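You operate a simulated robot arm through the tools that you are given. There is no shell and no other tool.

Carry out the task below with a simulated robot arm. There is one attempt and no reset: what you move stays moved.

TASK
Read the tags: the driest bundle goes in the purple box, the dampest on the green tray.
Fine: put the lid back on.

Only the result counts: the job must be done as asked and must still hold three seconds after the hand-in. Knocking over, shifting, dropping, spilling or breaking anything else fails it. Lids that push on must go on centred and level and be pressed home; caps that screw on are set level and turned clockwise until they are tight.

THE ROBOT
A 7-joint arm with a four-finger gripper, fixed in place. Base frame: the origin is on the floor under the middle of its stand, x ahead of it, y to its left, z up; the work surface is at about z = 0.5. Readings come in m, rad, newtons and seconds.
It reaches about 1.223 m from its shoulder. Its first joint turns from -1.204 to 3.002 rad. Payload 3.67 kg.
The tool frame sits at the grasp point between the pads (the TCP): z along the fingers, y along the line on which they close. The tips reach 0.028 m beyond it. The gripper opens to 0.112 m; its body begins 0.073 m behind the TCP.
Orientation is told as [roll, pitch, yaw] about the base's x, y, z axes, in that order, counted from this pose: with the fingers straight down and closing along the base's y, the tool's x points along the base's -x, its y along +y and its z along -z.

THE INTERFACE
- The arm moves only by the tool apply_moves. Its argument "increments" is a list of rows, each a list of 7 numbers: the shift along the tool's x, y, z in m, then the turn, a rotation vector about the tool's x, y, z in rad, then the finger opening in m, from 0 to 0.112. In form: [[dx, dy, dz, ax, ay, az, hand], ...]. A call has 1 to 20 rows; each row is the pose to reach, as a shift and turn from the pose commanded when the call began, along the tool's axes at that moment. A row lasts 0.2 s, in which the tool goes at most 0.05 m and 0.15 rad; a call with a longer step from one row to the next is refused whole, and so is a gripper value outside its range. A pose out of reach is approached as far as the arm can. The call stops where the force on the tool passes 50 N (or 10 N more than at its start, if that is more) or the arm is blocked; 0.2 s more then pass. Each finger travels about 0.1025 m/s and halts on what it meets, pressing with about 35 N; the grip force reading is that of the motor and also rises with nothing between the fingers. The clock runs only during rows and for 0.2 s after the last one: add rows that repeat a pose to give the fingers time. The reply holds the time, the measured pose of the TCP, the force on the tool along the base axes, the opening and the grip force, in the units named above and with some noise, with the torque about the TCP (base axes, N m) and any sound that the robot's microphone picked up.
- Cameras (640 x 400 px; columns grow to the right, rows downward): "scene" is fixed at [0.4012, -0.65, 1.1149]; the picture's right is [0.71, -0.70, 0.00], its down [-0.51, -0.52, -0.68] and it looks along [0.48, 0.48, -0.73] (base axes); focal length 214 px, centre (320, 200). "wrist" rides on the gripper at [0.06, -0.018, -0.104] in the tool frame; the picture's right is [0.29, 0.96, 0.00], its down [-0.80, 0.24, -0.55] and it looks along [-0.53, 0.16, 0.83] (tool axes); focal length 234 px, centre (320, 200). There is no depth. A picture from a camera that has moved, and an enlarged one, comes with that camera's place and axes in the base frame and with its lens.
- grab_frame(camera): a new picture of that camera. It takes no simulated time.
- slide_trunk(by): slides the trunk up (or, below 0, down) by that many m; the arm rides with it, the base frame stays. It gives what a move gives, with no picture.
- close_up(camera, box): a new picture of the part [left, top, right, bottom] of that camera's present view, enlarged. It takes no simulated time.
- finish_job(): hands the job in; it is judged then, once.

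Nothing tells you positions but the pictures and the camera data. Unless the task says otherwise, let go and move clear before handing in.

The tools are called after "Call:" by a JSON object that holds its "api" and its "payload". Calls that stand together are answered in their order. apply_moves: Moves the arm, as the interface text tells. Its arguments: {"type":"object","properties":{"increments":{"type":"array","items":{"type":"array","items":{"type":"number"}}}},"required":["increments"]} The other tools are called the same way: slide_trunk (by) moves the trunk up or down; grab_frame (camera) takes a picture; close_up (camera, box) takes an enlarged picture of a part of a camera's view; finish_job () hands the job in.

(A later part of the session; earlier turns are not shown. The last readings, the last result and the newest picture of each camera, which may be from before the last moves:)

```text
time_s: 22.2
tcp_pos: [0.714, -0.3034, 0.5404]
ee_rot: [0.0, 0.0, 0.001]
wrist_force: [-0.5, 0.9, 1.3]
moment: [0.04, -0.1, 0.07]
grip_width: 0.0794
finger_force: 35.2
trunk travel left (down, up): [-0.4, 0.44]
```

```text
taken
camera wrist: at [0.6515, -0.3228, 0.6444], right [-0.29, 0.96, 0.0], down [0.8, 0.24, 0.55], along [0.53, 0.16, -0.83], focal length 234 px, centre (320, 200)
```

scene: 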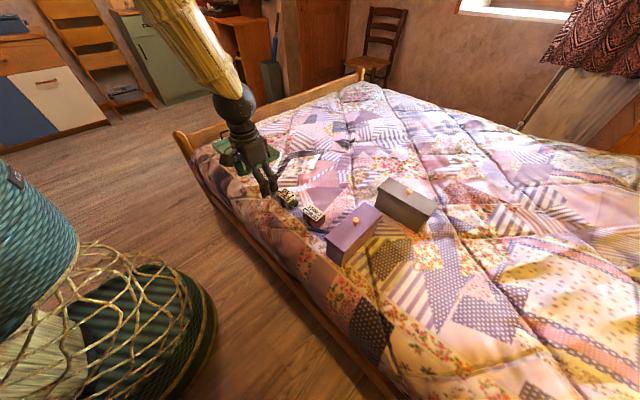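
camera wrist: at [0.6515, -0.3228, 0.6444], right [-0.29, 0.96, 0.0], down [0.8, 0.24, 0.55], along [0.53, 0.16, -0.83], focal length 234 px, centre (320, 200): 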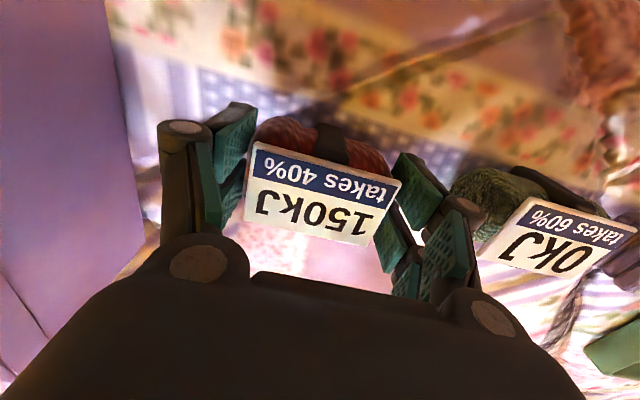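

The red bundle is gripped at the same width, 0.0794 m. Lifting and weighing it.

Call:
{"api": "apply_moves", "payload": {"increments": [[0, 0, -0.02, 0, 0, 0, 0.05], [0, 0, -0.05, 0, 0, 0, 0.05], [0, 0, -0.08, 0, 0, 0, 0.05], [0, 0, -0.1, 0, 0, 0, 0.05], [0, 0, -0.1, 0, 0, 0, 0.05], [0, 0, -0.1, 0, 0, 0, 0.05], [0, 0, -0.1, 0, 0, 0, 0.05]]}}

Call:
{"api": "apply_moves", "payload": {"increments": [[0, 0, 0, 0, 0, 0, 0.05]]}}

Call:
{"api": "apply_moves", "payload": {"increments": [[0, 0, 0, 0, 0, 0, 0.05]]}}

Call:
{"api": "apply_moves", "payload": {"increments": [[0, 0, 0, 0, 0, 0, 0.05]]}}

Call:
{"api": "apply_moves", "payload": {"increments": [[0, 0, 0, 0, 0, 0, 0.05]]}}

Call:
{"api": "apply_moves", "payload": {"increments": [[0, 0, 0, 0, 0, 0, 0.05]]}}

Call:
{"api": "apply_moves", "payload": {"increments": [[0, 0, 0, 0, 0, 0, 0.05]]}}

Call:
{"api": "apply_moves", "payload": {"increments": [[0, 0, 0, 0, 0, 0, 0.05]]}}

Call:
{"api": "apply_moves", "payload": {"increments": [[0, 0, 0, 0, 0, 0, 0.05]]}}

Call:
{"api": "apply_moves", "payload": {"increments": [[0, 0, 0, 0, 0, 0, 0.05]]}}

Call:
{"api": "close_up", "payload": {"camera": "wrist", "box": [230, 110, 410, 260]}}

Call:
{"api": "close_up", "payload": {"camera": "scene", "box": [240, 110, 400, 250]}}

```text
time_s: 23.8
tcp_pos: [0.7125, -0.3024, 0.6421]
ee_rot: [0.001, 0.001, 0.001]
wrist_force: [0.2, 0.2, -1.6]
moment: [0.01, 0.01, -0.01]
grip_width: 0.0794
finger_force: 34.9
trunk travel left (down, up): [-0.4, 0.44]
```

```text
time_s: 24.2
tcp_pos: [0.7122, -0.3025, 0.6426]
ee_rot: [-0.001, 0.0, -0.001]
wrist_force: [0.0, -0.2, -1.5]
moment: [-0.04, -0.02, 0.01]
grip_width: 0.0794
finger_force: 35.6
trunk travel left (down, up): [-0.4, 0.44]
```

```text
time_s: 24.6
tcp_pos: [0.7119, -0.3026, 0.6407]
ee_rot: [0.0, 0.001, -0.001]
wrist_force: [0.2, 0.3, -1.3]
moment: [-0.01, 0.03, 0.02]
grip_width: 0.0797
finger_force: 35.0
trunk travel left (down, up): [-0.4, 0.44]
```

```text
time_s: 25.0
tcp_pos: [0.7132, -0.3035, 0.6431]
ee_rot: [0.0, 0.0, 0.001]
wrist_force: [-0.2, 0.2, -0.7]
moment: [0.01, 0.02, 0.01]
grip_width: 0.0794
finger_force: 35.0
trunk travel left (down, up): [-0.4, 0.44]
```

```text
time_s: 25.4
tcp_pos: [0.7135, -0.3021, 0.642]
ee_rot: [0.0, 0.0, -0.001]
wrist_force: [-0.4, -0.1, -1.2]
moment: [0.02, -0.01, 0.0]
grip_width: 0.0796
finger_force: 34.7
trunk travel left (down, up): [-0.4, 0.44]
```

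```text
time_s: 25.8
tcp_pos: [0.7127, -0.3017, 0.643]
ee_rot: [-0.002, 0.0, 0.0]
wrist_force: [0.0, 0.5, -0.4]
moment: [0.01, 0.0, 0.0]
grip_width: 0.0793
finger_force: 35.2
trunk travel left (down, up): [-0.4, 0.44]
```

```text
time_s: 26.2
tcp_pos: [0.7125, -0.3025, 0.6419]
ee_rot: [0.0, 0.0, 0.0]
wrist_force: [-0.2, 0.4, -1.0]
moment: [-0.01, -0.03, 0.02]
grip_width: 0.0797
finger_force: 35.3
trunk travel left (down, up): [-0.4, 0.44]
```

```text
time_s: 26.6
tcp_pos: [0.7137, -0.3024, 0.6424]
ee_rot: [0.0, -0.001, 0.0]
wrist_force: [0.2, -0.3, -1.3]
moment: [0.07, 0.03, -0.01]
grip_width: 0.0798
finger_force: 34.6
trunk travel left (down, up): [-0.4, 0.44]
```

```text
time_s: 27.0
tcp_pos: [0.7132, -0.3017, 0.6418]
ee_rot: [0.0, 0.0, 0.0]
wrist_force: [-0.5, 0.2, -0.9]
moment: [-0.02, 0.04, 0.0]
grip_width: 0.0795
finger_force: 34.6
trunk travel left (down, up): [-0.4, 0.44]
```

```text
time_s: 27.4
tcp_pos: [0.7145, -0.3019, 0.6423]
ee_rot: [-0.001, 0.0, -0.001]
wrist_force: [-0.8, -0.2, -1.1]
moment: [-0.03, -0.02, -0.02]
grip_width: 0.0795
finger_force: 34.7
trunk travel left (down, up): [-0.4, 0.44]
```

```text
2.67 times, centred on (320, 185) of wrist
camera zoom: at [0.6522, -0.3214, 0.7456], right [-0.29, 0.96, 0.0], down [0.8, 0.24, 0.55], along [0.53, 0.16, -0.83], focal length 624 px, centre (320, 240)
```

zoom: 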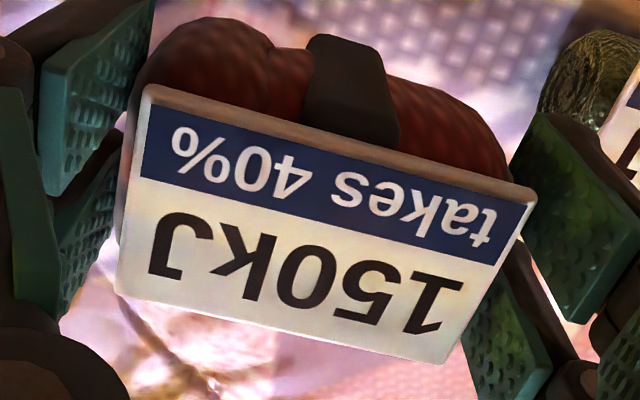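

```text
2.86 times, centred on (320, 180) of scene
camera zoom: at [0.4012, -0.65, 1.1149], right [0.71, -0.7, 0.0], down [-0.51, -0.52, -0.68], along [0.48, 0.48, -0.73], focal length 613 px, centre (320, 257)
```

zoom: 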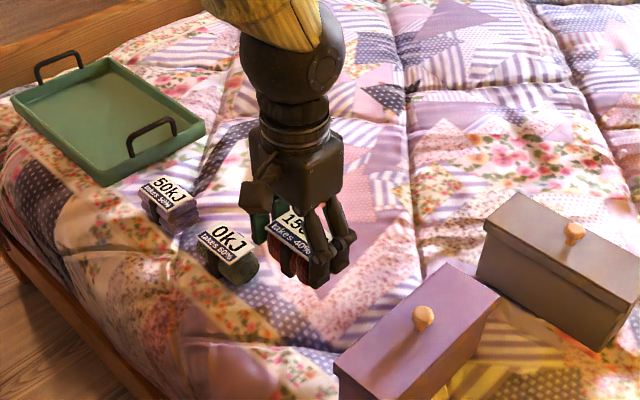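

The red bundle averages about 1.10 N against 0.81 N for green, but the noise is too large for that to settle anything. I'll take a bigger batch on the red one.

Call:
{"api": "apply_moves", "payload": {"increments": [[0, 0, 0, 0, 0, 0, 0.05]]}}

Call:
{"api": "apply_moves", "payload": {"increments": [[0, 0, 0, 0, 0, 0, 0.05]]}}

Call:
{"api": "apply_moves", "payload": {"increments": [[0, 0, 0, 0, 0, 0, 0.05]]}}

Call:
{"api": "apply_moves", "payload": {"increments": [[0, 0, 0, 0, 0, 0, 0.05]]}}

Call:
{"api": "apply_moves", "payload": {"increments": [[0, 0, 0, 0, 0, 0, 0.05]]}}

Call:
{"api": "apply_moves", "payload": {"increments": [[0, 0, 0, 0, 0, 0, 0.05]]}}

Call:
{"api": "apply_moves", "payload": {"increments": [[0, 0, 0, 0, 0, 0, 0.05]]}}

Call:
{"api": "apply_moves", "payload": {"increments": [[0, 0, 0, 0, 0, 0, 0.05]]}}

Call:
{"api": "apply_moves", "payload": {"increments": [[0, 0, 0, 0, 0, 0, 0.05]]}}

Call:
{"api": "apply_moves", "payload": {"increments": [[0, 0, 0, 0, 0, 0, 0.05]]}}

Call:
{"api": "apply_moves", "payload": {"increments": [[0, 0, 0, 0, 0, 0, 0.05]]}}

Call:
{"api": "apply_moves", "payload": {"increments": [[0, 0, 0, 0, 0, 0, 0.05]]}}

Call:
{"api": "apply_moves", "payload": {"increments": [[0, 0, 0, 0, 0, 0, 0.05]]}}

Call:
{"api": "apply_moves", "payload": {"increments": [[0, 0, 0, 0, 0, 0, 0.05]]}}

Call:
{"api": "apply_moves", "payload": {"increments": [[0, 0, 0, 0, 0, 0, 0.05]]}}

Call:
{"api": "apply_moves", "payload": {"increments": [[0, 0, 0, 0, 0, 0, 0.05]]}}

```text
time_s: 27.8
tcp_pos: [0.7143, -0.3027, 0.6428]
ee_rot: [0.0, 0.0, 0.0]
wrist_force: [0.0, 0.5, -1.4]
moment: [-0.03, -0.02, 0.0]
grip_width: 0.0795
finger_force: 35.2
trunk travel left (down, up): [-0.4, 0.44]
```

```text
time_s: 28.2
tcp_pos: [0.7132, -0.3024, 0.6421]
ee_rot: [-0.001, 0.0, 0.0]
wrist_force: [-0.4, -0.1, -1.2]
moment: [0.01, -0.01, 0.01]
grip_width: 0.0791
finger_force: 35.0
trunk travel left (down, up): [-0.4, 0.44]
```

```text
time_s: 28.6
tcp_pos: [0.7133, -0.3024, 0.6417]
ee_rot: [0.0, 0.001, 0.001]
wrist_force: [-0.7, -0.2, -1.6]
moment: [-0.03, 0.0, -0.03]
grip_width: 0.0794
finger_force: 35.4
trunk travel left (down, up): [-0.4, 0.44]
```

```text
time_s: 29.0
tcp_pos: [0.7124, -0.3021, 0.6427]
ee_rot: [0.0, 0.0, 0.0]
wrist_force: [0.5, 0.3, -0.6]
moment: [-0.03, 0.01, -0.01]
grip_width: 0.0796
finger_force: 34.6
trunk travel left (down, up): [-0.4, 0.44]
```

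```text
time_s: 29.4
tcp_pos: [0.7134, -0.3014, 0.6428]
ee_rot: [0.0, -0.002, 0.0]
wrist_force: [-0.9, -0.4, -1.6]
moment: [0.01, 0.0, -0.01]
grip_width: 0.0795
finger_force: 35.0
trunk travel left (down, up): [-0.4, 0.44]
```

```text
time_s: 29.8
tcp_pos: [0.7127, -0.3023, 0.6419]
ee_rot: [0.001, -0.001, 0.001]
wrist_force: [1.0, -0.3, -1.1]
moment: [0.03, 0.0, -0.01]
grip_width: 0.0796
finger_force: 34.9
trunk travel left (down, up): [-0.4, 0.44]
```

```text
time_s: 30.2
tcp_pos: [0.7133, -0.3021, 0.6421]
ee_rot: [-0.001, 0.0, -0.001]
wrist_force: [-0.2, -0.9, -2.0]
moment: [0.0, -0.01, -0.02]
grip_width: 0.0795
finger_force: 35.5
trunk travel left (down, up): [-0.4, 0.44]
```

```text
time_s: 30.6
tcp_pos: [0.7125, -0.3019, 0.6413]
ee_rot: [0.0, 0.0, -0.001]
wrist_force: [0.4, 0.0, -0.8]
moment: [0.0, 0.02, 0.02]
grip_width: 0.0793
finger_force: 35.0
trunk travel left (down, up): [-0.4, 0.44]
```

```text
time_s: 31.0
tcp_pos: [0.7139, -0.3024, 0.6425]
ee_rot: [0.001, 0.002, 0.0]
wrist_force: [-0.5, -0.2, 0.0]
moment: [0.0, 0.0, 0.0]
grip_width: 0.0795
finger_force: 35.2
trunk travel left (down, up): [-0.4, 0.44]
```

```text
time_s: 31.4
tcp_pos: [0.7132, -0.3028, 0.6408]
ee_rot: [0.0, 0.0, -0.001]
wrist_force: [0.4, -0.7, -1.0]
moment: [-0.01, 0.0, -0.01]
grip_width: 0.0795
finger_force: 35.3
trunk travel left (down, up): [-0.4, 0.44]
```

```text
time_s: 31.8
tcp_pos: [0.7122, -0.3023, 0.6423]
ee_rot: [-0.001, 0.001, -0.002]
wrist_force: [0.0, -0.5, -0.6]
moment: [0.02, 0.01, -0.02]
grip_width: 0.0797
finger_force: 34.8
trunk travel left (down, up): [-0.4, 0.44]
```

```text
time_s: 32.2
tcp_pos: [0.7136, -0.3014, 0.6411]
ee_rot: [0.0, -0.001, 0.0]
wrist_force: [-0.5, 0.1, -0.4]
moment: [0.02, -0.02, -0.03]
grip_width: 0.0796
finger_force: 35.1
trunk travel left (down, up): [-0.4, 0.44]
```

```text
time_s: 32.6
tcp_pos: [0.7124, -0.3019, 0.6417]
ee_rot: [-0.001, 0.0, 0.001]
wrist_force: [-0.8, 0.0, -1.2]
moment: [0.01, 0.01, 0.01]
grip_width: 0.0794
finger_force: 34.8
trunk travel left (down, up): [-0.4, 0.44]
```

```text
time_s: 33.0
tcp_pos: [0.713, -0.3023, 0.6424]
ee_rot: [0.0, -0.001, -0.001]
wrist_force: [-0.4, 0.5, -0.4]
moment: [-0.01, -0.01, 0.04]
grip_width: 0.0796
finger_force: 34.8
trunk travel left (down, up): [-0.4, 0.44]
```

```text
time_s: 33.4
tcp_pos: [0.7138, -0.3021, 0.6411]
ee_rot: [0.0, 0.001, -0.001]
wrist_force: [-0.8, 0.3, -1.2]
moment: [0.0, -0.02, -0.01]
grip_width: 0.0793
finger_force: 34.8
trunk travel left (down, up): [-0.4, 0.44]
```

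```text
time_s: 33.8
tcp_pos: [0.7135, -0.3036, 0.6413]
ee_rot: [0.0, 0.001, 0.0]
wrist_force: [0.1, 0.8, -0.5]
moment: [-0.01, 0.02, -0.01]
grip_width: 0.0798
finger_force: 35.0
trunk travel left (down, up): [-0.4, 0.44]
```

Red averages 1.02 N (26 readings) and green about 0.81 N, so red is if anything heavier. That fits kJ meaning the heat still needed to dry: 0kJ is driest, 150kJ dampest. I'll carry the red bundle to the green tray, which spans roughly x 0.67–0.86 and y 0.08–0.375.

Call:
{"api": "apply_moves", "payload": {"increments": [[0, 0, -0.04, 0, 0, 0, 0.05], [0, 0, -0.08, 0, 0, 0, 0.05], [0, 0.02, -0.11, 0, 0, 0, 0.05], [-0.005, 0.06, -0.12, 0, 0, 0, 0.05], [-0.01, 0.1, -0.12, 0, 0, 0, 0.05], [-0.015, 0.14, -0.12, 0, 0, 0, 0.05], [-0.02, 0.18, -0.12, 0, 0, 0, 0.05], [-0.025, 0.22, -0.12, 0, 0, 0, 0.05], [-0.03, 0.26, -0.12, 0, 0, 0, 0.05], [-0.035, 0.3, -0.12, 0, 0, 0, 0.05], [-0.04, 0.34, -0.12, 0, 0, 0, 0.05], [-0.045, 0.38, -0.12, 0, 0, 0, 0.05], [-0.05, 0.42, -0.12, 0, 0, 0, 0.05], [-0.052, 0.46, -0.12, 0, 0, 0, 0.05], [-0.052, 0.5, -0.12, 0, 0, 0, 0.05], [-0.052, 0.529, -0.12, 0, 0, 0, 0.05], [-0.052, 0.529, -0.12, 0, 0, 0, 0.05]]}}

Call:
{"api": "grab_frame", "payload": {"camera": "wrist"}}

Call:
{"api": "grab_frame", "payload": {"camera": "scene"}}

```text
time_s: 37.6
tcp_pos: [0.788, 0.1973, 0.7847]
ee_rot: [0.055, 0.008, -0.053]
wrist_force: [0.8, 0.6, 0.2]
moment: [0.0, -0.03, -0.02]
grip_width: 0.0795
finger_force: 35.1
trunk travel left (down, up): [-0.4, 0.44]
stopped in row 17: the arm was blocked; the commanded pose is now the measured one
```

```text
taken
camera wrist: at [0.7274, 0.176, 0.8881], right [-0.23, 0.97, 0.05], down [0.81, 0.17, 0.56], along [0.53, 0.18, -0.83], focal length 234 px, centre (320, 200)
```

wrist: 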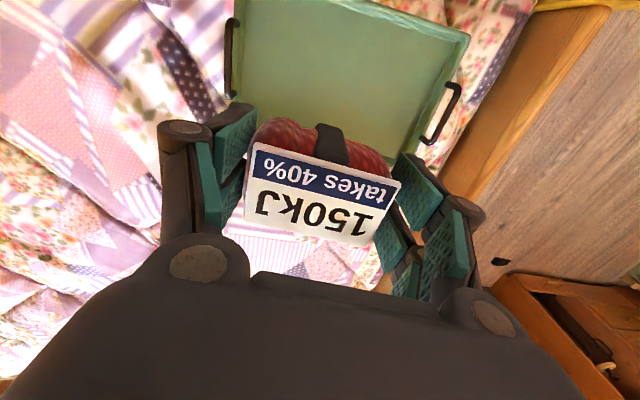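

```text
taken
```

scene: 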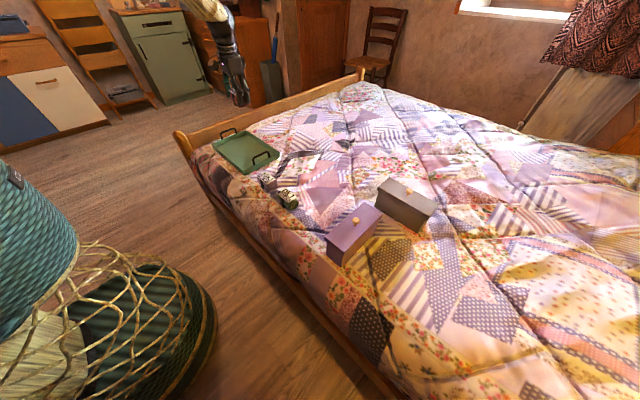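

The arm stopped short because it reached a joint limit near y≈0.2, so the tool is slightly tilted. The tray extends back to y≈0.08, so I'll level the tool and aim for the near part of the tray instead.

Call:
{"api": "apply_moves", "payload": {"increments": [[0.009, -0.005, 0.017, 0.027, -0.004, -0.026, 0.05], [0.0174, -0.0099, 0.0348, 0.055, -0.008, -0.053, 0.05], [0.0174, -0.0099, 0.0348, 0.055, -0.008, -0.053, 0.05]]}}

Call:
{"api": "grab_frame", "payload": {"camera": "wrist"}}

```text
time_s: 38.4
tcp_pos: [0.7817, 0.1781, 0.764]
ee_rot: [0.032, -0.003, -0.028]
wrist_force: [0.2, 0.1, -2.0]
moment: [-0.04, 0.04, -0.02]
grip_width: 0.0796
finger_force: 34.7
trunk travel left (down, up): [-0.4, 0.44]
```

```text
taken
camera wrist: at [0.7204, 0.1574, 0.8668], right [-0.26, 0.96, 0.03], down [0.8, 0.2, 0.56], along [0.54, 0.17, -0.83], focal length 234 px, centre (320, 200)
```

wrist: 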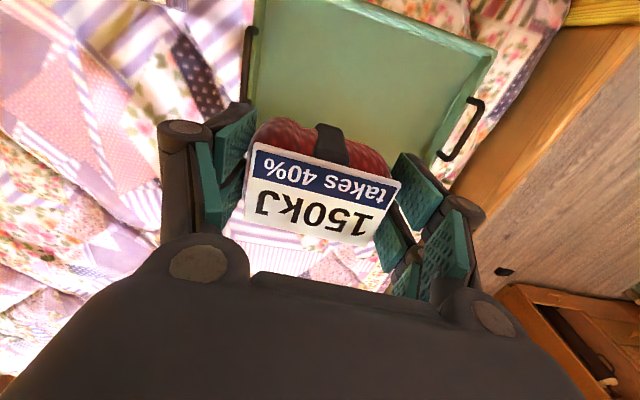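

The pose is still slightly limited. I'll check whether lowering the hand, with the bundle still clear above the tray, relaxes the limit.

Call:
{"api": "apply_moves", "payload": {"increments": [[0.0, -0.01, 0.03, 0, 0, 0, 0.05], [0.0, -0.02, 0.06, 0, 0, 0, 0.05], [0, -0.02, 0.09, 0, 0, 0, 0.05], [0, -0.02, 0.09, 0, 0, 0, 0.05], [0, -0.02, 0.09, 0, 0, 0, 0.05]]}}

Call:
{"api": "grab_frame", "payload": {"camera": "wrist"}}

Call:
{"api": "close_up", "payload": {"camera": "scene", "box": [180, 60, 340, 200]}}

```text
time_s: 39.6
tcp_pos: [0.7789, 0.1613, 0.6624]
ee_rot: [0.013, 0.001, -0.02]
wrist_force: [0.8, 0.1, -1.7]
moment: [0.0, -0.02, -0.01]
grip_width: 0.0797
finger_force: 35.1
trunk travel left (down, up): [-0.4, 0.44]
```

```text
taken
camera wrist: at [0.7174, 0.1421, 0.7667], right [-0.27, 0.96, 0.01], down [0.8, 0.21, 0.56], along [0.53, 0.16, -0.83], focal length 234 px, centre (320, 200)
```

wrist: 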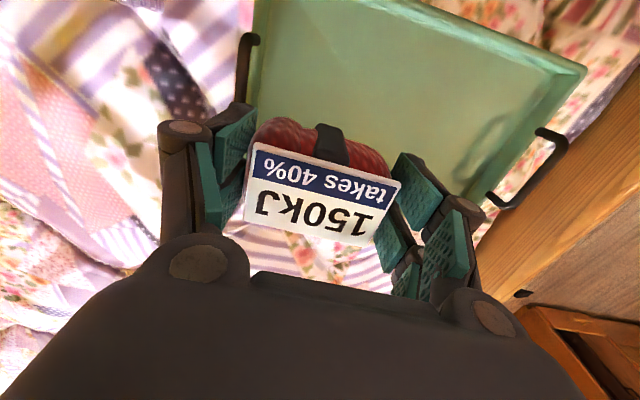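

```text
2.86 times, centred on (260, 130) of scene
camera zoom: at [0.4012, -0.65, 1.1149], right [0.71, -0.7, 0.0], down [-0.51, -0.52, -0.68], along [0.48, 0.48, -0.73], focal length 613 px, centre (491, 400)
```

zoom: 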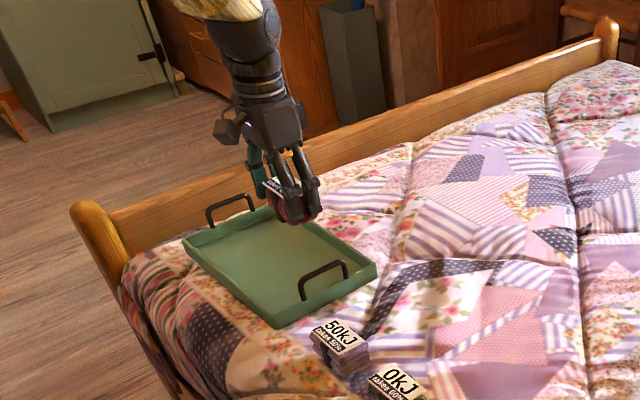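

The limit lies around y≈0.16 in this orientation, and the fingers would come close to the tray's handle. Turning the hand 90° puts the fingers along x, which clears the handle, so I'll turn while still above the tray.

Call:
{"api": "apply_moves", "payload": {"increments": [[0, -0.005, 0, 0, 0, 0.1428, 0.05], [0, -0.005, 0, 0, 0, 0.2856, 0.05], [0, -0.005, 0, 0, 0, 0.4284, 0.05], [0, -0.005, 0, 0, 0, 0.5712, 0.05], [0, -0.005, 0, 0, 0, 0.714, 0.05], [0, -0.005, 0, 0, 0, 0.8568, 0.05], [0, -0.005, 0, 0, 0, 0.9996, 0.05], [0, -0.005, 0, 0, 0, 1.1424, 0.05], [0, -0.005, 0, 0, 0, 1.2852, 0.05], [0, -0.005, 0, 0, 0, 1.428, 0.05], [0, -0.005, 0, 0, 0, 1.5708, 0.05], [0, -0.005, 0, 0, 0, 1.5708, 0.05]]}}

Call:
{"api": "grab_frame", "payload": {"camera": "wrist"}}

Call:
{"api": "close_up", "payload": {"camera": "scene", "box": [180, 60, 340, 200]}}

```text
time_s: 42.2
tcp_pos: [0.7757, 0.1559, 0.6603]
ee_rot: [-0.007, 0.017, -1.594]
wrist_force: [0.3, -0.3, -1.3]
moment: [0.0, -0.04, -0.03]
grip_width: 0.0795
finger_force: 35.2
trunk travel left (down, up): [-0.4, 0.44]
```

```text
taken
camera wrist: at [0.7586, 0.2131, 0.7648], right [0.96, 0.27, 0.0], down [0.23, -0.81, 0.54], along [0.14, -0.52, -0.84], focal length 234 px, centre (320, 200)
```

wrist: 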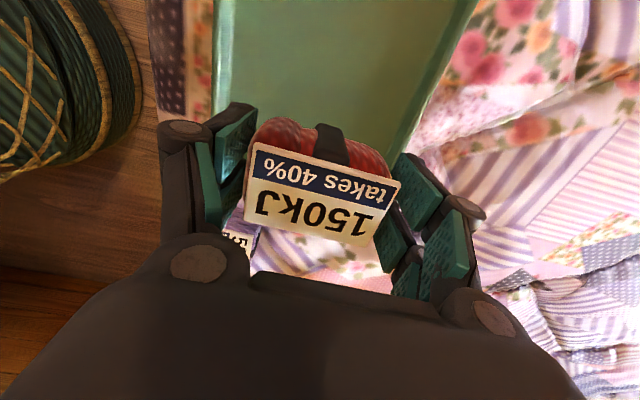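

```text
2.86 times, centred on (260, 130) of scene
camera zoom: at [0.4012, -0.65, 1.1149], right [0.71, -0.7, 0.0], down [-0.51, -0.52, -0.68], along [0.48, 0.48, -0.73], focal length 613 px, centre (491, 400)
```

zoom: 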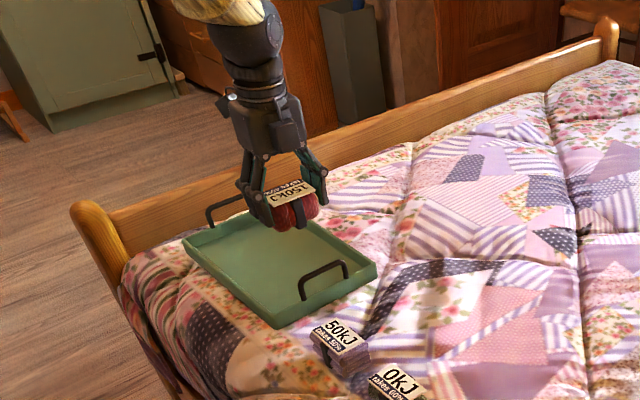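

The hand has turned and the fingers lie along x over the tray (x 0.67–0.86), with the bundle at about [0.776, 0.156]. I'll centre it in x and lower most of the way.

Call:
{"api": "apply_moves", "payload": {"increments": [[0.0, -0.004, 0.02, 0, 0, 0, 0.05], [0.0, -0.008, 0.04, 0, 0, 0, 0.05], [0.0, -0.008, 0.06, 0, 0, 0, 0.05], [0.0, -0.008, 0.08, 0, 0, 0, 0.05], [0.0, -0.008, 0.08, 0, 0, 0, 0.05]]}}

Call:
{"api": "grab_frame", "payload": {"camera": "wrist"}}

Call:
{"api": "close_up", "payload": {"camera": "scene", "box": [190, 90, 310, 190]}}

```text
time_s: 43.4
tcp_pos: [0.7618, 0.1662, 0.5806]
ee_rot: [0.004, -0.004, -1.568]
wrist_force: [0.1, -0.3, -0.8]
moment: [0.0, -0.05, 0.04]
grip_width: 0.0794
finger_force: 35.1
trunk travel left (down, up): [-0.4, 0.44]
```

```text
taken
camera wrist: at [0.7422, 0.2254, 0.6832], right [0.96, 0.29, 0.0], down [0.24, -0.79, 0.56], along [0.16, -0.53, -0.83], focal length 234 px, centre (320, 200)
```

wrist: 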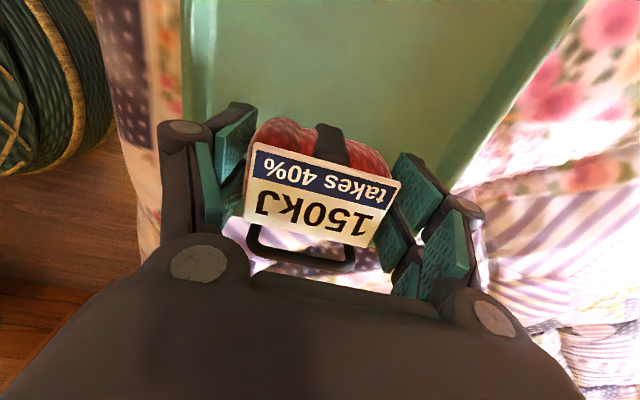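

```text
4.00 times, centred on (250, 140) of scene
camera zoom: at [0.4012, -0.65, 1.1149], right [0.71, -0.7, 0.0], down [-0.51, -0.52, -0.68], along [0.48, 0.48, -0.73], focal length 858 px, centre (600, 440)
```

zoom: 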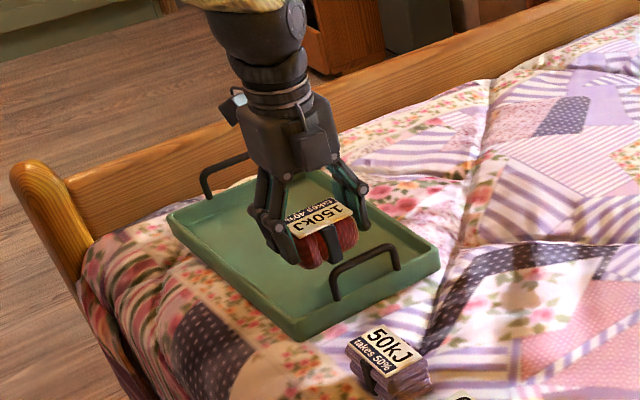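

Clear inside the tray on all sides. I'll lower it in small steps until the bundle touches the tray floor.

Call:
{"api": "apply_moves", "payload": {"increments": [[0, 0.004, 0.01, 0, 0, 0, 0.05], [0, 0.004, 0.02, 0, 0, 0, 0.05], [0, 0.004, 0.02, 0, 0, 0, 0.05]]}}

Call:
{"api": "apply_moves", "payload": {"increments": [[0, 0, 0.003, 0, 0, 0, 0.05], [0, 0, 0.003, 0, 0, 0, 0.05]]}}

Call:
{"api": "apply_moves", "payload": {"increments": [[0, 0, 0.003, 0, 0, 0, 0.05], [0, 0, 0.003, 0, 0, 0, 0.05]]}}

```text
time_s: 44.2
tcp_pos: [0.7679, 0.1661, 0.5587]
ee_rot: [0.003, -0.003, -1.569]
wrist_force: [0.2, 0.4, -1.3]
moment: [-0.02, -0.02, 0.02]
grip_width: 0.0796
finger_force: 35.5
trunk travel left (down, up): [-0.4, 0.44]
```

```text
time_s: 44.8
tcp_pos: [0.7682, 0.1661, 0.5568]
ee_rot: [0.004, -0.002, -1.569]
wrist_force: [-0.4, 0.2, -0.6]
moment: [-0.01, 0.07, -0.02]
grip_width: 0.0792
finger_force: 35.0
trunk travel left (down, up): [-0.4, 0.44]
```

```text
time_s: 45.4
tcp_pos: [0.7666, 0.1666, 0.5543]
ee_rot: [0.004, -0.003, -1.569]
wrist_force: [0.4, -0.5, -1.6]
moment: [0.0, 0.01, 0.03]
grip_width: 0.0794
finger_force: 34.8
trunk travel left (down, up): [-0.4, 0.44]
```

Call:
{"api": "apply_moves", "payload": {"increments": [[0, 0, 0.003, 0, 0, 0, 0.05], [0, 0, 0.003, 0, 0, 0, 0.05]]}}

Call:
{"api": "apply_moves", "payload": {"increments": [[0, 0, 0.003, 0, 0, 0, 0.05], [0, 0, 0.003, 0, 0, 0, 0.05]]}}

```text
time_s: 46.0
tcp_pos: [0.7667, 0.1668, 0.5515]
ee_rot: [0.004, -0.003, -1.569]
wrist_force: [-0.6, -0.1, -1.3]
moment: [0.02, -0.03, 0.01]
grip_width: 0.0797
finger_force: 34.3
trunk travel left (down, up): [-0.4, 0.44]
```

```text
time_s: 46.6
tcp_pos: [0.7668, 0.167, 0.55]
ee_rot: [0.003, -0.002, -1.569]
wrist_force: [-0.9, -0.6, 3.7]
moment: [0.07, 0.15, 0.06]
grip_width: 0.0797
finger_force: 34.7
trunk travel left (down, up): [-0.4, 0.44]
```

Contact: the force has turned to +3.7 N at z≈0.550. Opening a little and backing straight up.

Call:
{"api": "apply_moves", "payload": {"increments": [[0, 0, 0, 0, 0, 0, 0.085], [0, 0, 0, 0, 0, 0, 0.094], [0, 0, 0, 0, 0, 0, 0.094], [0, 0, -0.02, 0, 0, 0, 0.094], [0, 0, -0.05, 0, 0, 0, 0.094], [0, 0, -0.08, 0, 0, 0, 0.094], [0, 0, -0.12, 0, 0, 0, 0.094]]}}

Call:
{"api": "grab_frame", "payload": {"camera": "wrist"}}

Call:
{"api": "close_up", "payload": {"camera": "scene", "box": [190, 90, 310, 190]}}

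```text
time_s: 48.2
tcp_pos: [0.7677, 0.1549, 0.6514]
ee_rot: [-0.025, 0.006, -1.592]
wrist_force: [-0.6, 0.5, -0.6]
moment: [-0.04, 0.0, 0.04]
grip_width: 0.0938
finger_force: 0.1
trunk travel left (down, up): [-0.4, 0.44]
```

```text
taken
camera wrist: at [0.7528, 0.2126, 0.7565], right [0.96, 0.27, -0.02], down [0.24, -0.81, 0.54], along [0.13, -0.53, -0.84], focal length 234 px, centre (320, 200)
```

wrist: 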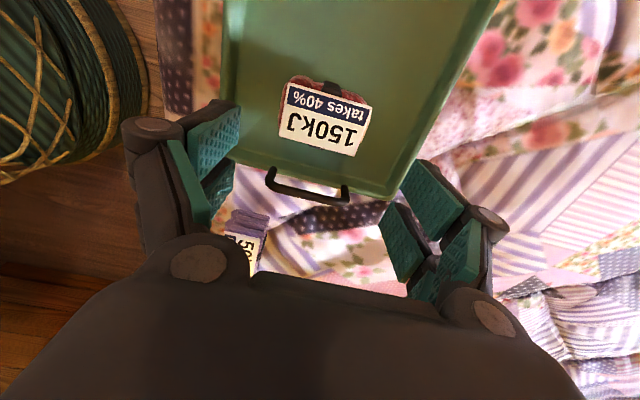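

```text
4.00 times, centred on (250, 140) of scene
camera zoom: at [0.4012, -0.65, 1.1149], right [0.71, -0.7, 0.0], down [-0.51, -0.52, -0.68], along [0.48, 0.48, -0.73], focal length 858 px, centre (600, 440)
```

zoom: 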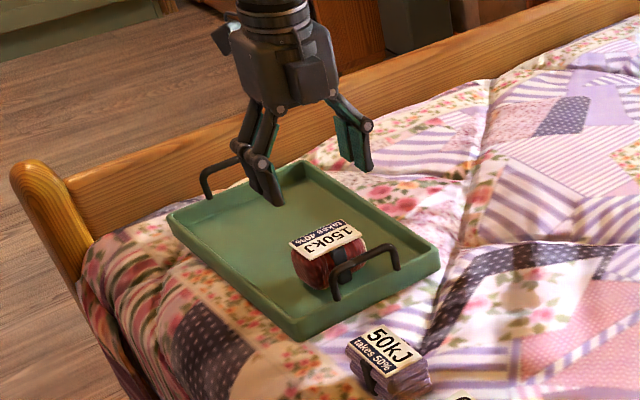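

The red bundle sits on the tray, and the tray hasn't moved. Next I'll swing back toward the purple box, turning the hand back to yaw 0.

Call:
{"api": "apply_moves", "payload": {"increments": [[-0.036, 0, -0.005, 0, 0, -0.1428, 0.112], [-0.072, 0, -0.015, 0, 0, -0.2856, 0.112], [-0.108, 0, -0.03, 0, 0, -0.4284, 0.112], [-0.144, 0, -0.045, 0, 0, -0.5712, 0.112], [-0.18, 0, -0.06, 0, 0, -0.714, 0.112], [-0.216, 0, -0.075, 0, 0, -0.8568, 0.112], [-0.252, 0, -0.09, 0, 0, -0.9996, 0.112], [-0.288, 0, -0.1, 0, 0, -1.1424, 0.112], [-0.324, 0, -0.1, 0, 0, -1.2852, 0.112], [-0.36, 0, -0.1, 0, 0, -1.428, 0.112], [-0.4, 0, -0.1, 0, 0, -1.5708, 0.112], [-0.44, -0.005, -0.1, 0, 0, -1.5708, 0.112], [-0.48, -0.01, -0.1, 0, 0, -1.5708, 0.112], [-0.52, -0.015, -0.1, 0, 0, -1.5708, 0.112], [-0.56, -0.02, -0.1, 0, 0, -1.5708, 0.112], [-0.6, -0.025, -0.1, 0, 0, -1.5708, 0.112], [-0.622, -0.03, -0.1, 0, 0, -1.5708, 0.112], [-0.622, -0.03, -0.1, 0, 0, -1.5708, 0.112]]}}

Call:
{"api": "grab_frame", "payload": {"camera": "wrist"}}

Call:
{"api": "grab_frame", "payload": {"camera": "scene"}}

```text
time_s: 52.0
tcp_pos: [0.7371, -0.4533, 0.7687]
ee_rot: [-0.003, -0.005, 0.002]
wrist_force: [0.4, -0.6, -0.2]
moment: [-0.02, 0.0, 0.03]
grip_width: 0.1122
finger_force: 0.0
trunk travel left (down, up): [-0.4, 0.44]
```

```text
taken
camera wrist: at [0.6767, -0.4729, 0.8719], right [-0.29, 0.96, 0.0], down [0.8, 0.24, 0.56], along [0.53, 0.16, -0.83], focal length 234 px, centre (320, 200)
```

wrist: 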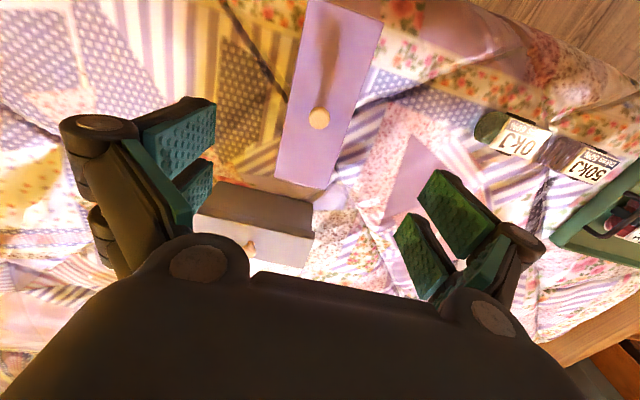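

```text
taken
```

scene: 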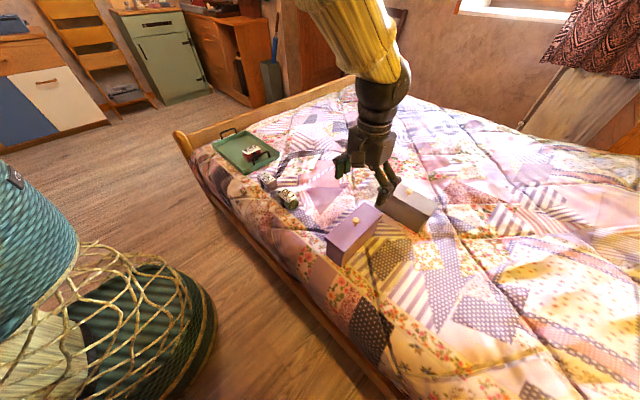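

Call:
{"api": "close_up", "payload": {"camera": "wrist", "box": [260, 60, 400, 160]}}

Call:
{"api": "close_up", "payload": {"camera": "scene", "box": [320, 190, 400, 270]}}

Call:
{"api": "close_up", "payload": {"camera": "wrist", "box": [250, 0, 400, 210]}}

```text
4.00 times, centred on (330, 110) of wrist
camera zoom: at [0.6767, -0.4729, 0.8719], right [-0.29, 0.96, 0.0], down [0.8, 0.24, 0.56], along [0.53, 0.16, -0.83], focal length 937 px, centre (280, 560)
```

zoom: 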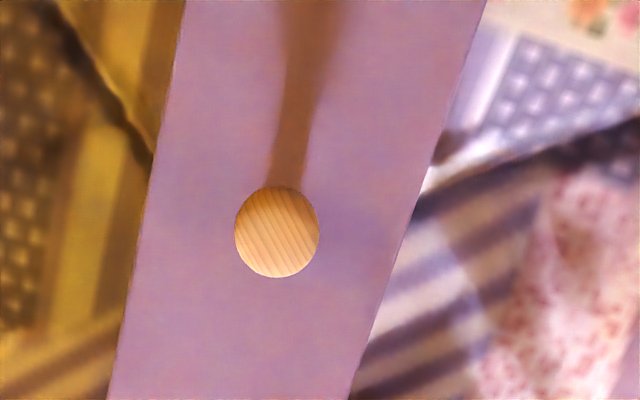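

```text
5.00 times, centred on (360, 230) of scene
camera zoom: at [0.4012, -0.65, 1.1149], right [0.71, -0.7, 0.0], down [-0.51, -0.52, -0.68], along [0.48, 0.48, -0.73], focal length 1072 px, centre (120, 50)
```

zoom: 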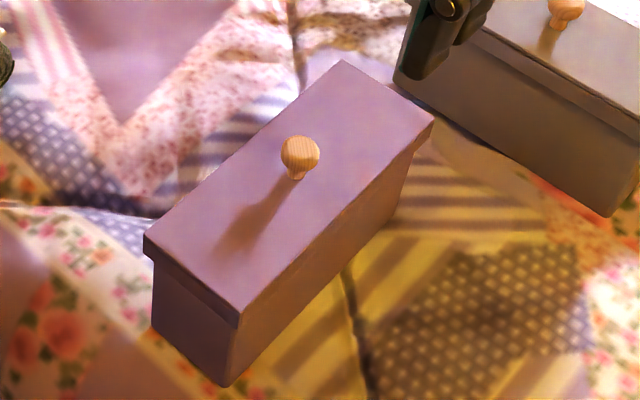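

```text
1.90 times, centred on (325, 105) of wrist
camera zoom: at [0.6767, -0.4729, 0.8719], right [-0.29, 0.96, 0.0], down [0.8, 0.24, 0.56], along [0.53, 0.16, -0.83], focal length 446 px, centre (310, 381)
```

zoom: 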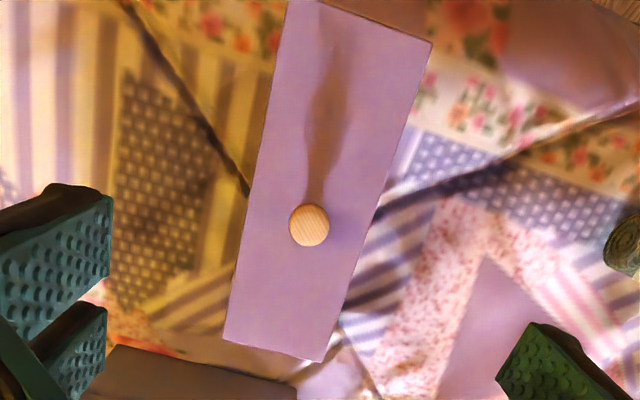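

I'm directly over the knob (about [0.736, -0.4555], head ≈ 21 mm wide, lid top z≈0.606). I'll descend with the fingers partly closed and stay just above the lid.

Call:
{"api": "apply_moves", "payload": {"increments": [[0.0005, -0.0005, 0.03, 0, 0, 0, 0.09], [0.0005, -0.0005, 0.06, 0, 0, 0, 0.07], [0.0005, -0.0005, 0.09, 0, 0, 0, 0.055], [0.0005, -0.0005, 0.11, 0, 0, 0, 0.05], [0.0005, -0.0005, 0.12, 0, 0, 0, 0.05], [0.0005, -0.0005, 0.12, 0, 0, 0, 0.05]]}}

Call:
{"api": "grab_frame", "payload": {"camera": "wrist"}}

Call:
{"api": "close_up", "payload": {"camera": "scene", "box": [310, 170, 420, 270]}}

```text
time_s: 53.4
tcp_pos: [0.7367, -0.4554, 0.6502]
ee_rot: [-0.001, -0.004, 0.001]
wrist_force: [-0.2, -0.4, 0.2]
moment: [0.04, 0.0, 0.01]
grip_width: 0.0496
finger_force: 0.0
trunk travel left (down, up): [-0.4, 0.44]
```

```text
taken
camera wrist: at [0.6755, -0.4739, 0.7532], right [-0.29, 0.96, 0.0], down [0.79, 0.24, 0.56], along [0.53, 0.16, -0.83], focal length 234 px, centre (320, 200)
```

wrist: 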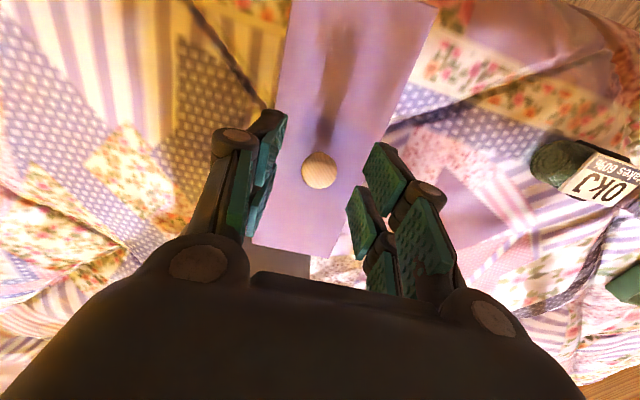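

```text
4.00 times, centred on (365, 220) of scene
camera zoom: at [0.4012, -0.65, 1.1149], right [0.71, -0.7, 0.0], down [-0.51, -0.52, -0.68], along [0.48, 0.48, -0.73], focal length 858 px, centre (140, 120)
```

zoom: 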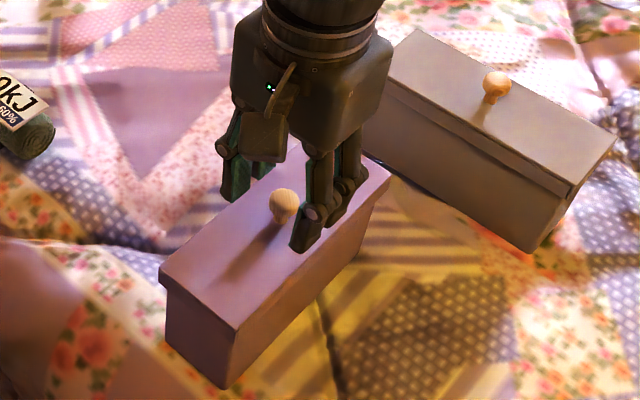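

The knob lies centred between the pads at z≈0.624. I'll lower another 10 mm and close gently on it.

Call:
{"api": "apply_moves", "payload": {"increments": [[0, 0, 0.01, 0, 0, 0, 0.05], [0, 0, 0.01, 0, 0, 0, 0.05], [0, 0, 0.01, 0, 0, 0, 0.036], [0, 0, 0.01, 0, 0, 0, 0.028], [0, 0, 0.01, 0, 0, 0, 0.02], [0, 0, 0.01, 0, 0, 0, 0.01], [0, 0, 0.01, 0, 0, 0, 0.005], [0, 0, 0.01, 0, 0, 0, 0.005]]}}

Call:
{"api": "grab_frame", "payload": {"camera": "wrist"}}

Call:
{"api": "close_up", "payload": {"camera": "scene", "box": [310, 170, 420, 270]}}

```text
time_s: 55.2
tcp_pos: [0.7375, -0.4571, 0.6404]
ee_rot: [-0.003, -0.004, 0.003]
wrist_force: [-0.4, 0.0, 0.4]
moment: [0.0, 0.0, -0.01]
grip_width: 0.0188
finger_force: 35.5
trunk travel left (down, up): [-0.4, 0.44]
heard: snap
```

```text
taken
camera wrist: at [0.6759, -0.4759, 0.7443], right [-0.29, 0.96, 0.0], down [0.79, 0.24, 0.56], along [0.53, 0.16, -0.83], focal length 234 px, centre (320, 200)
```

wrist: 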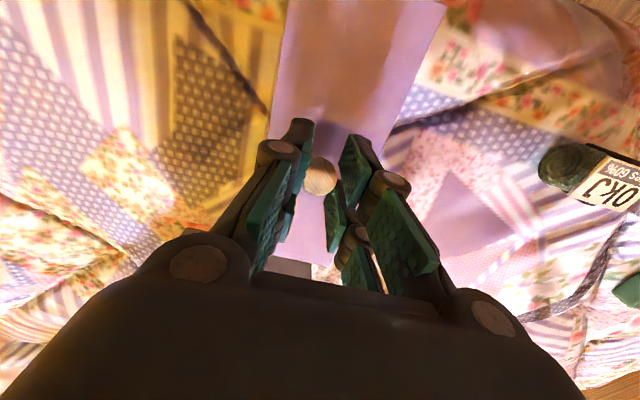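

```text
4.00 times, centred on (365, 220) of scene
camera zoom: at [0.4012, -0.65, 1.1149], right [0.71, -0.7, 0.0], down [-0.51, -0.52, -0.68], along [0.48, 0.48, -0.73], focal length 858 px, centre (140, 120)
```

zoom: 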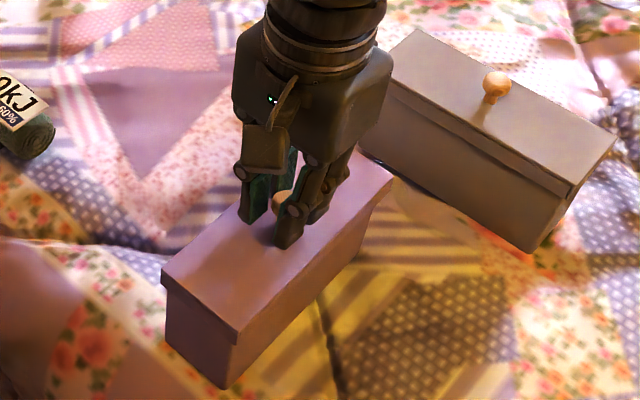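

The knob is held at 18.8 mm width, and a "snap" was heard, probably from the lid's fit. I'll lift slowly and watch the forces.

Call:
{"api": "apply_moves", "payload": {"increments": [[0, 0, -0.004, 0, 0, 0, 0.005], [0, 0, -0.008, 0, 0, 0, 0.005], [0, 0, -0.012, 0, 0, 0, 0.005]]}}

Call:
{"api": "close_up", "payload": {"camera": "scene", "box": [310, 170, 420, 270]}}

```text
time_s: 56.0
tcp_pos: [0.7357, -0.4563, 0.6519]
ee_rot: [-0.001, -0.004, 0.001]
wrist_force: [0.3, 0.2, -0.7]
moment: [-0.01, 0.01, 0.02]
grip_width: 0.0188
finger_force: 35.0
trunk travel left (down, up): [-0.4, 0.44]
```

```text
4.00 times, centred on (365, 220) of scene
camera zoom: at [0.4012, -0.65, 1.1149], right [0.71, -0.7, 0.0], down [-0.51, -0.52, -0.68], along [0.48, 0.48, -0.73], focal length 858 px, centre (140, 120)
```

zoom: 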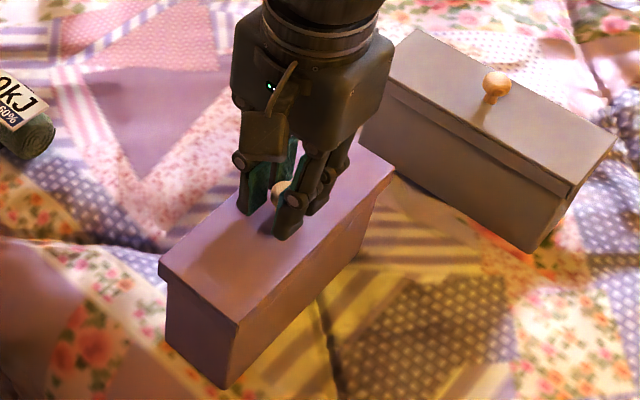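

The force is only about 0.7 N, so the lid appears to be coming free. Continuing the lift.

Call:
{"api": "apply_moves", "payload": {"increments": [[0, 0, -0.008, 0, 0, 0, 0.005], [0, 0, -0.018, 0, 0, 0, 0.005], [0, 0, -0.03, 0, 0, 0, 0.005], [0, 0, -0.03, 0, 0, 0, 0.005]]}}

Call:
{"api": "close_up", "payload": {"camera": "scene", "box": [310, 170, 420, 270]}}

Call:
{"api": "grab_frame", "payload": {"camera": "wrist"}}

```text
time_s: 57.0
tcp_pos: [0.7359, -0.4552, 0.6823]
ee_rot: [-0.002, -0.002, 0.001]
wrist_force: [-0.3, 0.0, -1.1]
moment: [0.01, -0.02, 0.0]
grip_width: 0.0189
finger_force: 35.5
trunk travel left (down, up): [-0.4, 0.44]
```

```text
4.00 times, centred on (365, 220) of scene
camera zoom: at [0.4012, -0.65, 1.1149], right [0.71, -0.7, 0.0], down [-0.51, -0.52, -0.68], along [0.48, 0.48, -0.73], focal length 858 px, centre (140, 120)
```

zoom: 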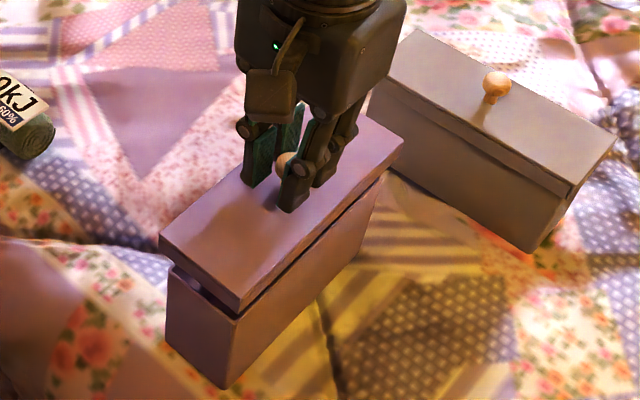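

```text
taken
camera wrist: at [0.675, -0.4745, 0.786], right [-0.29, 0.96, 0.0], down [0.8, 0.24, 0.56], along [0.53, 0.16, -0.83], focal length 234 px, centre (320, 200)
```

wrist: 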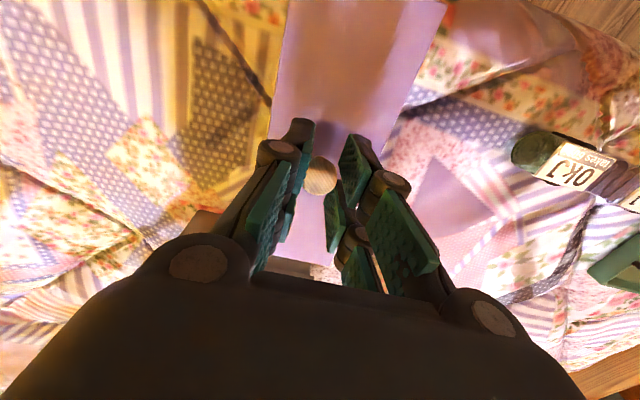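

The lid is off cleanly and level. I'll set it on the clear patch of quilt at about [0.74, -0.60].

Call:
{"api": "apply_moves", "payload": {"increments": [[0, 0, -0.025, 0, 0, 0, 0.005], [0, -0.03, -0.03, 0, 0, 0, 0.005], [0, -0.065, -0.03, 0, 0, 0, 0.005], [0, -0.1, -0.03, 0, 0, 0, 0.005], [0, -0.135, -0.03, 0, 0, 0, 0.005], [0, -0.147, -0.02, 0, 0, 0, 0.005], [0, -0.147, 0.01, 0, 0, 0, 0.005], [0, -0.147, 0.04, 0, 0, 0, 0.005], [0, -0.147, 0.07, 0, 0, 0, 0.005], [0, -0.147, 0.1, 0, 0, 0, 0.005], [0, -0.147, 0.1, 0, 0, 0, 0.005]]}}

Call:
{"api": "grab_frame", "payload": {"camera": "wrist"}}

Call:
{"api": "close_up", "payload": {"camera": "scene", "box": [300, 170, 460, 310]}}

```text
time_s: 59.4
tcp_pos: [0.7367, -0.6034, 0.581]
ee_rot: [0.0, -0.004, 0.003]
wrist_force: [0.1, 0.6, -0.5]
moment: [-0.01, 0.05, 0.0]
grip_width: 0.0189
finger_force: 35.2
trunk travel left (down, up): [-0.4, 0.44]
```

```text
taken
camera wrist: at [0.6752, -0.6216, 0.6836], right [-0.29, 0.96, 0.0], down [0.79, 0.24, 0.56], along [0.53, 0.16, -0.83], focal length 234 px, centre (320, 200)
```

wrist: 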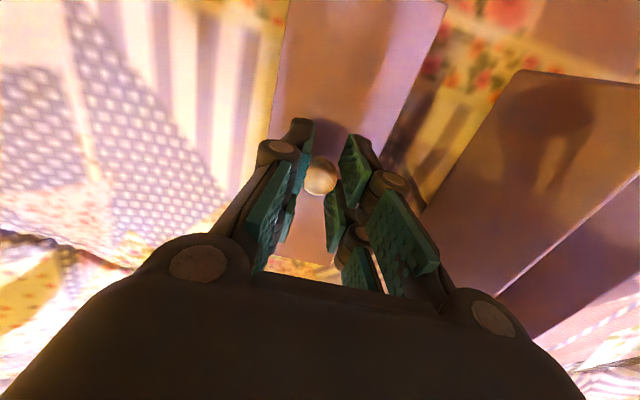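

```text
2.86 times, centred on (380, 240) of scene
camera zoom: at [0.4012, -0.65, 1.1149], right [0.71, -0.7, 0.0], down [-0.51, -0.52, -0.68], along [0.48, 0.48, -0.73], focal length 613 px, centre (149, 86)
```

zoom: 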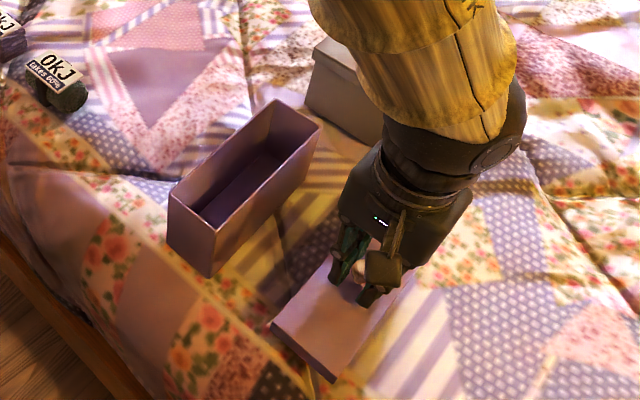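

The box is open and empty, with thin walls. Lowering the lid to the quilt in small steps.

Call:
{"api": "apply_moves", "payload": {"increments": [[0, 0, 0.008, 0, 0, 0, 0.005], [0, 0, 0.015, 0, 0, 0, 0.005], [0, 0, 0.015, 0, 0, 0, 0.005]]}}

Call:
{"api": "apply_moves", "payload": {"increments": [[0, 0, 0.004, 0, 0, 0, 0.005], [0, 0, 0.004, 0, 0, 0, 0.005]]}}

Call:
{"api": "apply_moves", "payload": {"increments": [[0, 0, 0.004, 0, 0, 0, 0.005], [0, 0, 0.004, 0, 0, 0, 0.005]]}}

```text
time_s: 60.2
tcp_pos: [0.7369, -0.6025, 0.5653]
ee_rot: [-0.003, -0.004, 0.002]
wrist_force: [-0.1, 0.0, 0.2]
moment: [0.01, 0.01, -0.03]
grip_width: 0.0187
finger_force: 34.2
trunk travel left (down, up): [-0.4, 0.44]
```

```text
time_s: 60.8
tcp_pos: [0.7378, -0.6016, 0.5614]
ee_rot: [-0.003, -0.003, 0.002]
wrist_force: [-0.4, 0.8, 0.0]
moment: [0.01, -0.02, 0.0]
grip_width: 0.0187
finger_force: 35.0
trunk travel left (down, up): [-0.4, 0.44]
```

```text
time_s: 61.4
tcp_pos: [0.7368, -0.6024, 0.5582]
ee_rot: [-0.001, -0.006, 0.002]
wrist_force: [0.0, 0.3, -0.7]
moment: [-0.04, 0.0, 0.0]
grip_width: 0.0185
finger_force: 34.8
trunk travel left (down, up): [-0.4, 0.44]
```

Call:
{"api": "apply_moves", "payload": {"increments": [[0, 0, 0.004, 0, 0, 0, 0.005], [0, 0, 0.004, 0, 0, 0, 0.005]]}}

Call:
{"api": "apply_moves", "payload": {"increments": [[0, 0, 0.003, 0, 0, 0, 0.005], [0, 0, 0.003, 0, 0, 0, 0.005]]}}

Call:
{"api": "close_up", "payload": {"camera": "scene", "box": [330, 210, 430, 310]}}

```text
time_s: 62.0
tcp_pos: [0.7363, -0.6028, 0.554]
ee_rot: [-0.002, -0.003, 0.001]
wrist_force: [-0.1, 0.2, -0.6]
moment: [0.01, -0.01, 0.02]
grip_width: 0.0189
finger_force: 35.1
trunk travel left (down, up): [-0.4, 0.44]
```

```text
time_s: 62.6
tcp_pos: [0.7368, -0.6037, 0.5494]
ee_rot: [-0.001, -0.003, 0.002]
wrist_force: [0.1, 0.0, 0.7]
moment: [0.01, 0.0, 0.0]
grip_width: 0.0187
finger_force: 34.7
trunk travel left (down, up): [-0.4, 0.44]
```

```text
4.00 times, centred on (380, 260) of scene
camera zoom: at [0.4012, -0.65, 1.1149], right [0.71, -0.7, 0.0], down [-0.51, -0.52, -0.68], along [0.48, 0.48, -0.73], focal length 858 px, centre (80, -40)
```

zoom: 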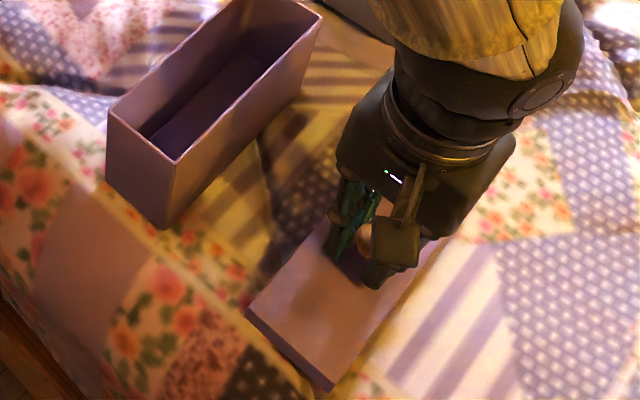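

Call:
{"api": "apply_moves", "payload": {"increments": [[0, 0, 0.002, 0, 0, 0, 0.005], [0, 0, 0.002, 0, 0, 0, 0.005]]}}

Call:
{"api": "apply_moves", "payload": {"increments": [[0, 0, 0.002, 0, 0, 0, 0.005], [0, 0, 0.002, 0, 0, 0, 0.005]]}}

```text
time_s: 63.2
tcp_pos: [0.7372, -0.603, 0.5496]
ee_rot: [-0.002, -0.003, 0.001]
wrist_force: [-0.5, -1.2, -0.4]
moment: [0.0, 0.0, 0.02]
grip_width: 0.0186
finger_force: 35.1
trunk travel left (down, up): [-0.4, 0.44]
```

```text
time_s: 63.8
tcp_pos: [0.7363, -0.6037, 0.5463]
ee_rot: [-0.001, -0.004, 0.003]
wrist_force: [0.3, -0.3, 0.0]
moment: [0.01, -0.02, -0.02]
grip_width: 0.0187
finger_force: 34.8
trunk travel left (down, up): [-0.4, 0.44]
```

Call:
{"api": "apply_moves", "payload": {"increments": [[0, 0, 0.003, 0, 0, 0, 0.005], [0, 0, 0.003, 0, 0, 0, 0.005]]}}

Call:
{"api": "apply_moves", "payload": {"increments": [[0, 0, 0.003, 0, 0, 0, 0.005], [0, 0, 0.003, 0, 0, 0, 0.005]]}}

Call:
{"api": "close_up", "payload": {"camera": "scene", "box": [330, 210, 430, 310]}}

```text
time_s: 64.4
tcp_pos: [0.7378, -0.6039, 0.5429]
ee_rot: [-0.002, -0.002, 0.002]
wrist_force: [0.0, -0.1, 0.0]
moment: [-0.05, 0.02, -0.03]
grip_width: 0.0187
finger_force: 35.0
trunk travel left (down, up): [-0.4, 0.44]
```

```text
time_s: 65.0
tcp_pos: [0.7366, -0.6028, 0.5407]
ee_rot: [-0.002, -0.004, 0.0]
wrist_force: [0.1, -0.1, 2.0]
moment: [-0.08, -0.03, 0.02]
grip_width: 0.0187
finger_force: 35.3
trunk travel left (down, up): [-0.4, 0.44]
```

```text
4.00 times, centred on (380, 260) of scene
camera zoom: at [0.4012, -0.65, 1.1149], right [0.71, -0.7, 0.0], down [-0.51, -0.52, -0.68], along [0.48, 0.48, -0.73], focal length 858 px, centre (80, -40)
```

zoom: 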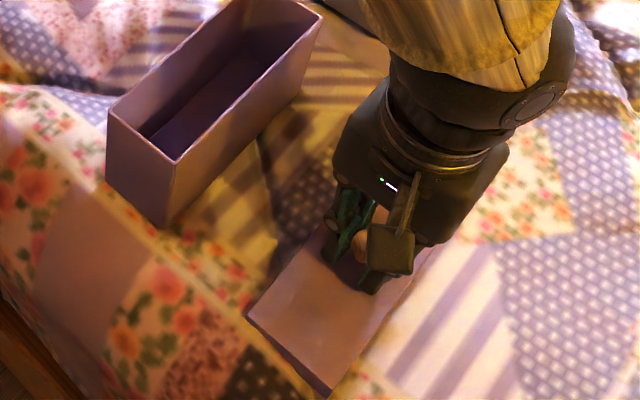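

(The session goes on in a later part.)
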